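You operate a simulated robot arm through the tools that you are given. There is no shell and no other tool. Be economical: measure what you need, move in short steps, check, and stop when the job is done.

Carry out the task below with a simulated robot arm. There is one attempt and no reset: what you move stays moved.

TASK
Put two of the small carbon blocks from the corner of the long table before the iron stand on the sheets of paper.
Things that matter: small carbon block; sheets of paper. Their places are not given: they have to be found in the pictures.

It is judged by the outcome, as a careful person would: the job done as asked, and still so three seconds after it is handed in. It fails if anything else is knocked over, pushed out of place, dropped, spilled or broken.

THE ROBOT
A 6-joint arm with a two-finger parallel gripper, fixed in place. Base frame: the origin is at the foot of the arm, x ahead of it, y to its left, z up; the work surface is at about z = 78. Lengths are in cm, angles in rad, forces in N, time in s.
With the tool pointing down near the work surface it reaches from about 24 to 64 cm from the base axis. Its first joint turns from -1.152 to 1.152 rad. Payload 2.7 kg.
Tool frame: the origin (TCP) lies between the finger pads and is the grasp point; the fingertips stand 2.3 cm ahead of it; z points along the fingers, y is the line along which they close. The gripper opens to 9.4 cm. The fingers are 3.8 cm wide and 1 cm thick; the gripper's body (5.4 by 9.6 cm) begins 3.9 cm behind the TCP.
Orientation is told as [roll, pitch, yaw] about the base's x, y, z axes, in that order, counted from this pose: with the fingers straight down and closing along the base's y, the tool's x points along the base's -x, its y along +y and its z along -z.

THE INTERFACE
- The arm moves only by the tool jog_arm. Its argument "commands" is a list of rows, each an object (a shift or turn left out is 0, a gripper value left out holds the last) with "claw": the gripper command, from -1 (shut) to 1 (fully open), values between in proportion; "travel": the shift along the base's x, y, z in cm, a list of three; "twist": the turn about the base's z in rad. In form: [{"claw": claw, "travel": [x, y, z], "twist": twist}, ...]. A call has 1 to 10 rows; each row shifts and turns the commanded pose from where the row before left it. A row lasts 0.2 s, in which the tool goes at most 5 cm and 0.15 rad; a call with a longer step from one row to the next is refused whole, and so is a gripper value outside its range. A pose out of reach is approached as far as the arm can. The call stops where the force on the tool passes 40 N (or 10 N more than at its start, if that is more) or the arm is blocked; 0.2 s more then pass. The fingers move at their own pace (about 4.5 cm/s each) and stop on an object; they squeeze with about 36 N. The grip force told is the motor's: it shows also when the fingers shut on nothing. Time passes only in rows, and 0.2 s behind the last, so rows that do not move let the fingers close. It gives the time, the measured TCP pose, the force on the tool (base axes), the opening and the grip force at its end, in the units of the frame above (readings bear some noise).
- Cameras (640 x 400 px; columns grow to the right, rows downward): "scene" is fixed at [7.55, -43.19, 140.34]; the picture's right is [0.78, -0.63, 0.00], its down [-0.37, -0.45, -0.82] and it looks along [0.52, 0.63, -0.58] (base axes); focal length 366 px, centre (320, 200). "wrist" rides on the gripper at [-3.9, 0, -4.4] in the tool frame; the picture's right is [0.00, -1.00, 0.00], its down [0.97, 0.00, -0.24] and it looks along [0.24, 0.00, 0.97] (tool axes); focal length 218 px, centre (320, 200).
- snapshot(camera): a new picture of that camera. No time passes.
- point_at(camera, pixels): for up to 12 pixels [column, row] of the newest picture of that camera ("zoom" is the newest enlarged one), the place [x, y, z] in the base frame of the surface seen there, good to about 0.3 cm. No time passes.
- enlarge(camera, box): a new picture of the part [left, top, right, bottom] of that camera's present view, enlarged. No time passes.
- sign_off(): hands the job in; it is judged then, once.

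Work in short steps. Measure before you move; look again where a grasp or a placing could have gone wrong, and mend it. You have 60 turns and 24 pictures in all, the two below and enlarged ones among them. Open the gripper and draw the arm clear of the work before you hand the job in, unless the task says otherwise; then end with one line.

The tools are called after "Emit:" as a command line: name --argument value ..., lists and objects as JSON in quotes. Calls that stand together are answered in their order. jog_arm: Moves the arm, as the interface text tells. Its arguments: {"type":"object","properties":{"commands":{"type":"array"}},"required":["commands"]} The other tools are called the same way: snapshot (camera) takes a picture; point_at (camera, pixels) gives the place of the surface under pixels of a picture; enlarge (camera, box) takes an enlarged picture of a part of a camera's view; sign_off () hands the job in.

At the start:

```text
time: 0.0
position: [38.11, -4.54, 107.59]
tool_rot: [0.0, 0.0, 0.0]
wrist_force: [-0.6, 0.5, -0.5]
finger_gap: 9.41
grasp_force: 0.0
```

scene: 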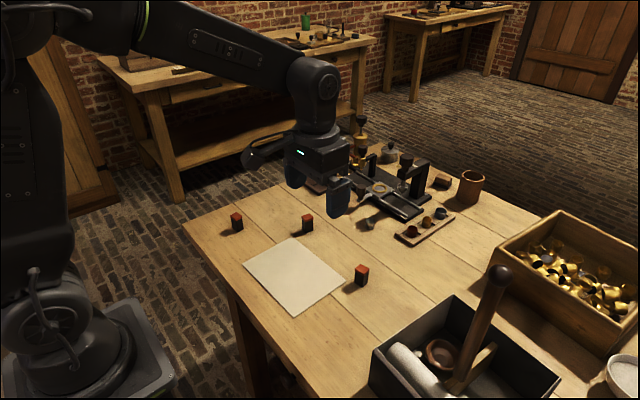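
wrist: 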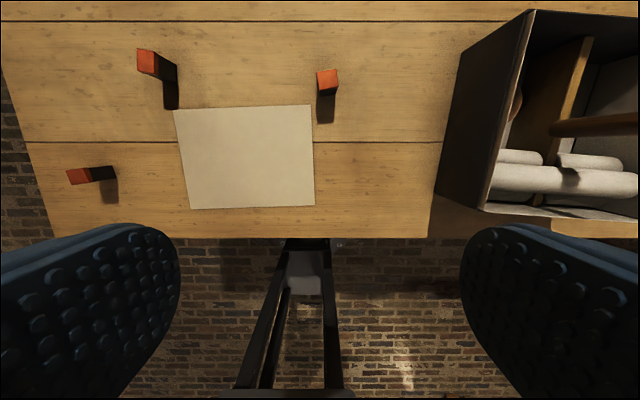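

I see three dark, red-topped blocks around the paper, at (237,222), (307,223) and (361,274), and maybe another at (442,182). I'll enlarge to identify them.

Emit:
enlarge --camera "scene" --box '[180, 170, 400, 320]'

Emit:
enlarge --camera "scene" --box '[300, 110, 500, 250]'

```text
2.67 times, centred on (290, 245) of scene
```

zoom: 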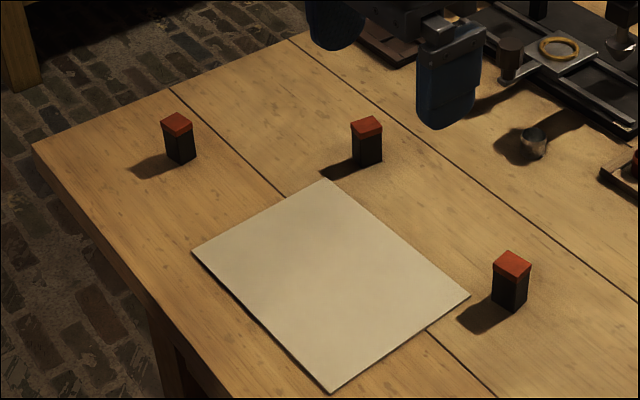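

```text
2.86 times, centred on (400, 180) of scene
```

zoom: 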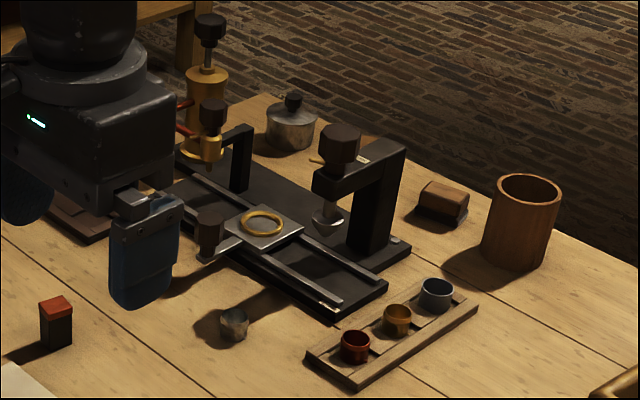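

Three identical blocks. I'll measure them and the paper in the wrist and scene views.

Emit:
point_at --camera "scene" --pixels '[[237, 215], [307, 216], [361, 267], [238, 226], [308, 228], [291, 239], [340, 280], [294, 316], [247, 264], [293, 276], [184, 224], [372, 218]]'

Emit:
point_at --camera "wrist" --pixels '[[147, 62], [77, 176], [327, 79], [175, 110], [308, 106], [313, 205], [190, 209], [138, 50], [153, 48], [159, 68], [141, 75]]'

Emit:
enlarge --camera "wrist" --box '[40, 20, 360, 220]'

```text
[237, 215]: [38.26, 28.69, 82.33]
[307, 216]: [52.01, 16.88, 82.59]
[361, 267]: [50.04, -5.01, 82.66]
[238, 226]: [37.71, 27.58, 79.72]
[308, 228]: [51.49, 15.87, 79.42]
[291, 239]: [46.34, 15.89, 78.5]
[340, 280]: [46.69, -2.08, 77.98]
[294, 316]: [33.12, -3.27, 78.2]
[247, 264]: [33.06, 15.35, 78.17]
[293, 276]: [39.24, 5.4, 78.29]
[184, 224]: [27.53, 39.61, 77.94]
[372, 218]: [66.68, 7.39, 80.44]
```

```text
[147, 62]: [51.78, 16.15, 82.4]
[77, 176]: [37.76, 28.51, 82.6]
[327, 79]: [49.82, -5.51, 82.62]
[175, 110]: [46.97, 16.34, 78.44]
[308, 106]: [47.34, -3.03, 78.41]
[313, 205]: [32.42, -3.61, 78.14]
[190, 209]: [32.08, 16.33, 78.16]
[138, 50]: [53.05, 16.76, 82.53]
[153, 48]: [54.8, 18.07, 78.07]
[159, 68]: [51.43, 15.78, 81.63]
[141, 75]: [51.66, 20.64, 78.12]
```

```text
2.00 times, centred on (200, 120) of wrist
```

zoom: 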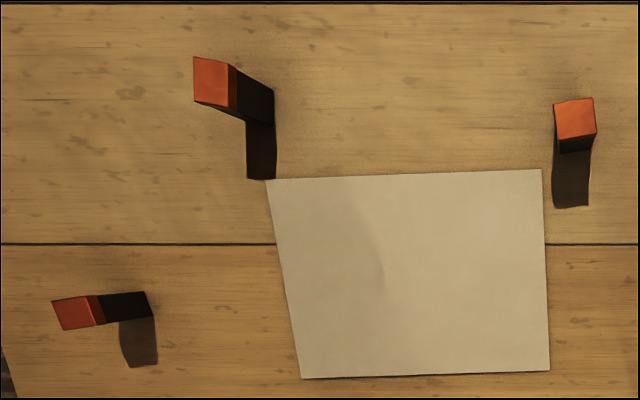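

Next I measure the top-face corners for yaw.

Emit:
point_at --camera "zoom" --pixels '[[195, 59], [228, 68], [233, 108], [197, 99], [55, 302], [88, 298], [101, 323], [65, 328], [556, 104], [591, 100], [594, 132], [558, 138]]'

```text
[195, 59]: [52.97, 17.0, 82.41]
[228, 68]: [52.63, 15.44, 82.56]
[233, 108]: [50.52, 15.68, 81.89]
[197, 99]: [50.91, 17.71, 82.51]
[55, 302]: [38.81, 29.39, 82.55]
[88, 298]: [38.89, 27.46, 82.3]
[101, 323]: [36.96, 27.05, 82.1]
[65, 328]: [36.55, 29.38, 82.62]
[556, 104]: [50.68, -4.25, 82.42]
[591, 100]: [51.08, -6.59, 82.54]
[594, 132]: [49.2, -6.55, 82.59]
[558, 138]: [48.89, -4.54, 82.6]
```

Block A is centred at about (51.8, 16.5) with yaw about -0.25. I'll move above it at z=95 and check.

Emit:
jog_arm --commands '[{"claw": 1, "travel": [2.28, 3.5, -2.1], "twist": -0.05}, {"travel": [2.28, 3.5, -2.1], "twist": -0.05}, {"travel": [2.28, 3.5, -2.1], "twist": -0.05}, {"travel": [2.28, 3.5, -2.1], "twist": -0.05}, {"travel": [2.28, 3.5, -2.1], "twist": -0.05}, {"travel": [2.28, 3.5, -2.1]}, {}]'

Emit:
snapshot --camera "wrist"

```text
time: 1.6
position: [51.82, 16.19, 94.86]
tool_rot: [0.0, 0.0, -0.249]
wrist_force: [0.1, 0.2, -0.3]
finger_gap: 9.39
grasp_force: 0.0
```

```text
18 pictures are left
```

wrist: 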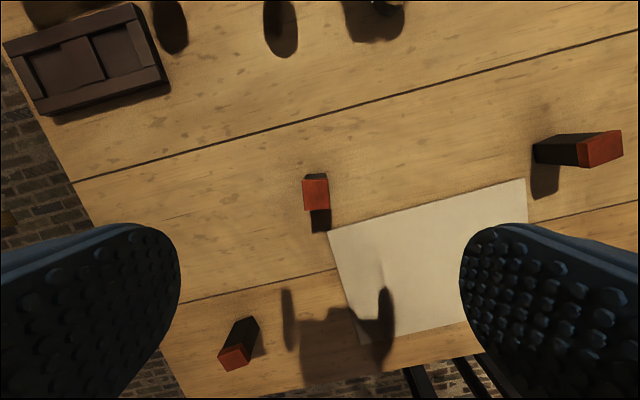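

The block is aligned with the fingers. I'll measure its top precisely.

Emit:
point_at --camera "wrist" --pixels '[[304, 182], [326, 182], [328, 206], [304, 208], [315, 194]]'

```text
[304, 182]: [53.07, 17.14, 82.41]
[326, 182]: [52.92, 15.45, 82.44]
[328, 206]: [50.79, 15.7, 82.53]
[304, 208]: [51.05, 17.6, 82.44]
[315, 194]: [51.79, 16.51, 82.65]
```

Centre is about (51.95, 16.5). I'll descend to z≈80.9 and close.

Emit:
jog_arm --commands '[{"travel": [0.1, 0.3, -4]}, {"travel": [0, 0, -4]}, {"travel": [0, 0, -3]}, {"travel": [0, 0, -2]}, {"travel": [0, 0, -0.9]}, {}, {"claw": -1}, {}, {}, {}]'

Emit:
jog_arm --commands '[{}, {}, {"travel": [0, 0, 1]}, {"travel": [0, 0, 3]}, {"travel": [0, 0, 4]}, {}]'

```text
time: 3.8
position: [51.95, 16.69, 81.18]
tool_rot: [0.001, 0.0, -0.251]
wrist_force: [0.2, -0.1, 0.1]
finger_gap: 1.97
grasp_force: 17.9
```

```text
time: 5.2
position: [51.72, 16.57, 89.25]
tool_rot: [-0.002, -0.001, -0.25]
wrist_force: [-0.3, 0.0, -0.4]
finger_gap: 1.92
grasp_force: 35.5
```

Held (gap 1.95, steady force). I'll carry it to (42.5, 2) on the paper and lower to just above.

Emit:
jog_arm --commands '[{"travel": [-2.3, -3.65, 0], "twist": 0.06}, {"travel": [-2.3, -3.65, 0], "twist": 0.06}, {"travel": [-2.3, -3.65, 0], "twist": 0.06}, {"travel": [-2.3, -3.65, 0], "twist": 0.07}, {}, {"travel": [0, 0, -4]}, {"travel": [0, 0, -3]}, {}]'

Emit:
enlarge --camera "scene" --box '[180, 170, 400, 320]'

```text
time: 7.0
position: [42.8, 2.12, 82.21]
tool_rot: [-0.001, 0.001, 0.0]
wrist_force: [1.0, 0.0, -0.8]
finger_gap: 1.91
grasp_force: 36.5
```

```text
2.67 times, centred on (290, 245) of scene
```

zoom: 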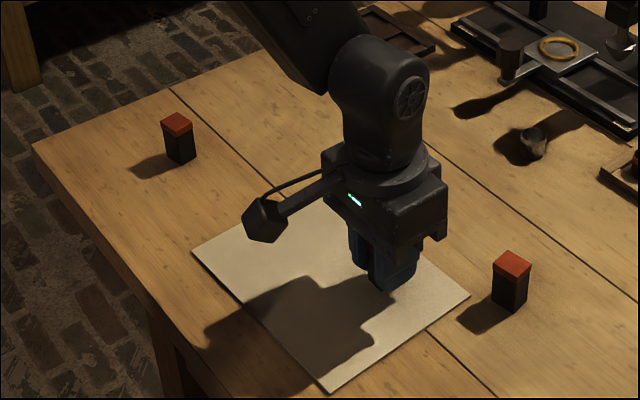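

Over the paper. I'll lower in small steps, watching the force.

Emit:
jog_arm --commands '[{"travel": [0, 0, -0.4]}, {"travel": [0, 0, -0.2]}, {"travel": [0, 0, -0.15]}, {}]'

```text
time: 8.0
position: [42.89, 2.2, 81.42]
tool_rot: [-0.002, -0.001, 0.0]
wrist_force: [-0.1, 0.4, -0.3]
finger_gap: 1.93
grasp_force: 35.8
```

Emit:
jog_arm --commands '[{"travel": [0, 0, -0.1]}, {"travel": [0, 0, -0.05]}, {}]'

```text
time: 8.8
position: [42.92, 2.09, 81.38]
tool_rot: [0.0, -0.003, 0.002]
wrist_force: [-2.8, 1.2, 24.6]
finger_gap: 1.91
grasp_force: 36.4
```

Contact with the paper (24.6 N upward). I'll ease slightly, open gently and rise.

Emit:
jog_arm --commands '[{"travel": [0, 0, 0.07]}, {"claw": -0.4}, {"claw": 0.2}, {"claw": 0.2}, {}, {"travel": [0, 0, 2]}, {"travel": [0, 0, 4]}, {"travel": [0, 0, 5]}, {"travel": [0, 0, 3]}, {}]'

Emit:
snapshot --camera "wrist"

```text
time: 11.0
position: [42.91, 2.05, 95.42]
tool_rot: [-0.001, 0.0, 0.0]
wrist_force: [0.3, 0.5, -0.3]
finger_gap: 5.67
grasp_force: 0.0
```

```text
16 pictures are left
```

wrist: 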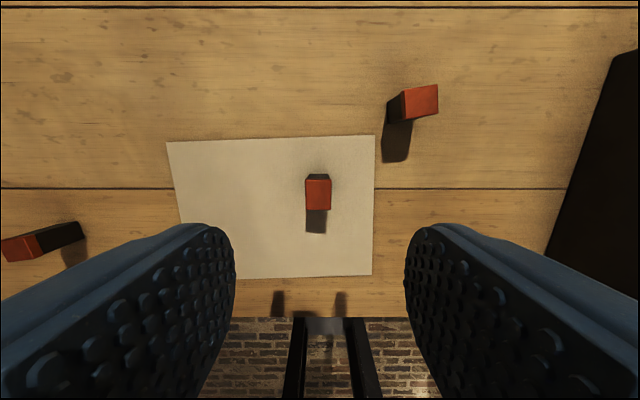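

Block A stands on the paper. Next I go above block B near (37.8, 28.4), opening the gripper.

Emit:
jog_arm --commands '[{"claw": 1, "travel": [-0.85, 4.38, 0], "twist": 0.02}, {"travel": [-0.85, 4.38, 0], "twist": 0.02}, {"travel": [-0.85, 4.38, 0], "twist": 0.02}, {"travel": [-0.85, 4.38, 0], "twist": 0.02}, {"travel": [-0.85, 4.38, 0], "twist": 0.02}, {"travel": [-0.85, 4.38, 0]}, {}]'

Emit:
snapshot --camera "wrist"

```text
time: 12.6
position: [37.49, 28.58, 95.46]
tool_rot: [0.001, -0.001, 0.103]
wrist_force: [0.0, -0.3, -0.1]
finger_gap: 9.4
grasp_force: 0.1
```

```text
15 pictures are left
```

wrist: 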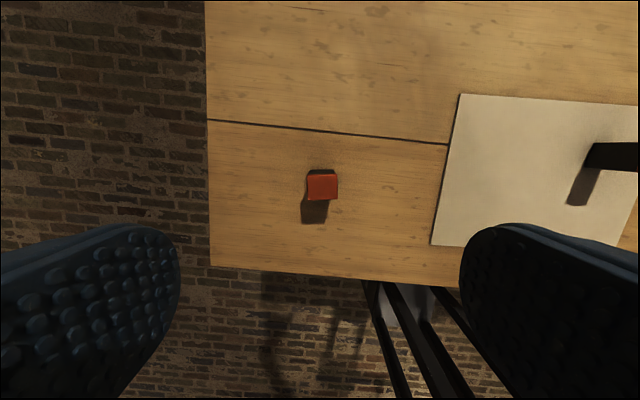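

Emit:
enlarge --camera "wrist" --box '[282, 160, 362, 230]'

Emit:
point_at --camera "wrist" --pixels '[[309, 176], [335, 175], [337, 198], [310, 200], [322, 187]]'

```text
5.71 times, centred on (322, 195) of wrist
```

zoom: 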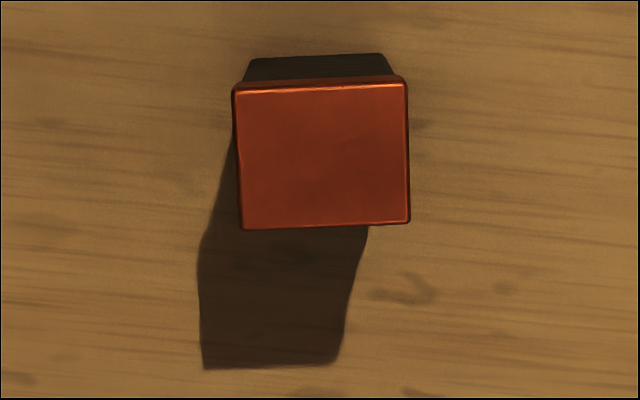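

```text
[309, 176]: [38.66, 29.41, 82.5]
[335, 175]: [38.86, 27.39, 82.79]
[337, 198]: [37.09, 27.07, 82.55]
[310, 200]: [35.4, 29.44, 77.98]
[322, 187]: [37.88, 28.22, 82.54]
```

Aligned; centre is about (37.8, 28.3). I'll descend 14.4 cm, grip and lift.

Emit:
jog_arm --commands '[{"travel": [0.3, -0.3, -4], "twist": 0.03}, {"travel": [0, 0, -4]}, {"travel": [0, 0, -3]}, {"travel": [0, 0, -2.4]}, {"travel": [0, 0, -1]}, {}, {"claw": -1}, {}, {}, {}]'

Emit:
jog_arm --commands '[{}, {}, {}]'

Emit:
jog_arm --commands '[{"travel": [0, 0, 1]}, {"travel": [0, 0, 3]}, {"travel": [0, 0, 4]}, {}]'

```text
time: 14.8
position: [37.97, 28.04, 80.96]
tool_rot: [0.0, -0.001, 0.131]
wrist_force: [1.8, 0.4, -0.2]
finger_gap: 2.35
grasp_force: 22.7
```

```text
time: 15.6
position: [37.96, 28.1, 80.98]
tool_rot: [0.001, -0.001, 0.131]
wrist_force: [-0.8, 0.5, 0.4]
finger_gap: 2.33
grasp_force: 35.7
```

```text
time: 16.6
position: [38.0, 27.98, 88.88]
tool_rot: [0.0, 0.001, 0.131]
wrist_force: [0.1, 0.1, -0.4]
finger_gap: 2.31
grasp_force: 35.7
```

Held. I'll move to (38.2, 10.5) on the paper and lower to near contact.

Emit:
jog_arm --commands '[{"travel": [0.05, -4.4, 0], "twist": -0.03}, {"travel": [0.05, -4.4, 0], "twist": -0.03}, {"travel": [0.05, -4.4, 0], "twist": -0.03}, {"travel": [0.05, -4.4, 0], "twist": -0.04}, {}, {"travel": [0, 0, -4]}, {"travel": [0, 0, -3]}, {"travel": [0, 0, -0.4]}, {}]'

Emit:
jog_arm --commands '[{"travel": [0, 0, -0.1]}, {}]'

```text
time: 18.6
position: [38.18, 10.43, 81.45]
tool_rot: [0.0, 0.001, 0.002]
wrist_force: [-0.3, 0.8, -0.8]
finger_gap: 2.32
grasp_force: 36.3
```

```text
time: 19.2
position: [38.24, 10.38, 81.38]
tool_rot: [-0.001, -0.001, 0.001]
wrist_force: [-0.3, -0.4, -0.6]
finger_gap: 2.34
grasp_force: 36.1
```

Emit:
jog_arm --commands '[{"travel": [0, 0, -0.08]}, {}]'

Emit:
jog_arm --commands '[{"travel": [0, 0, -0.06]}, {}]'

```text
time: 19.8
position: [38.14, 10.5, 81.29]
tool_rot: [0.001, 0.0, 0.002]
wrist_force: [0.1, -1.0, -1.2]
finger_gap: 2.31
grasp_force: 35.8
```

```text
time: 20.4
position: [38.22, 10.59, 81.3]
tool_rot: [-0.001, 0.0, 0.003]
wrist_force: [-0.6, -2.1, 4.2]
finger_gap: 2.31
grasp_force: 35.8
```

Contact has begun (4.2 N). I'll release, rise and look.

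Emit:
jog_arm --commands '[{"claw": -0.4}, {"claw": 0.2}, {}, {}, {"travel": [0, 0, 2]}, {"travel": [0, 0, 4]}, {"travel": [0, 0, 5]}, {"travel": [0, 0, 4]}, {"claw": 1, "travel": [0, 0, 3]}, {}]'

Emit:
snapshot --camera "wrist"

Emit:
snapshot --camera "scene"

```text
time: 22.6
position: [38.2, 10.58, 99.44]
tool_rot: [0.0, 0.002, 0.002]
wrist_force: [-0.4, 0.4, -0.5]
finger_gap: 9.38
grasp_force: 0.1
```

```text
13 pictures are left
```

wrist: 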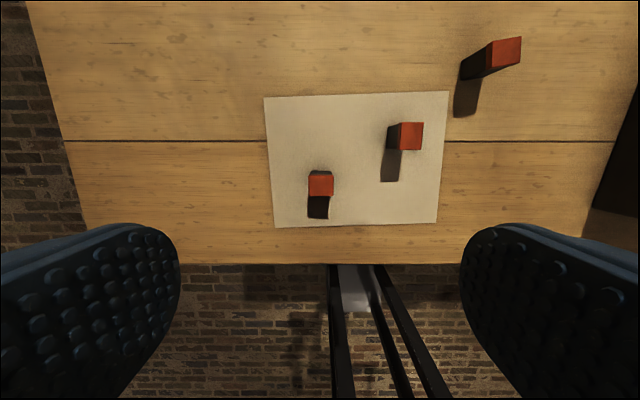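

```text
12 pictures are left
```

scene: 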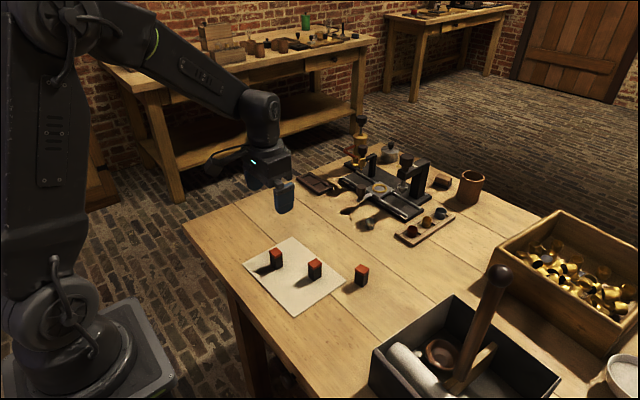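

Both blocks stand on the paper, at (276,258) and (315,270), and nothing else has moved. The gripper is open and clear, so I hand it in.

Emit:
sign_off

```text
The job is handed in.
```

Two of the three small carbon blocks now stand upright on the paper. The third block and everything else on the table stayed where they were, and the arm is open and clear.
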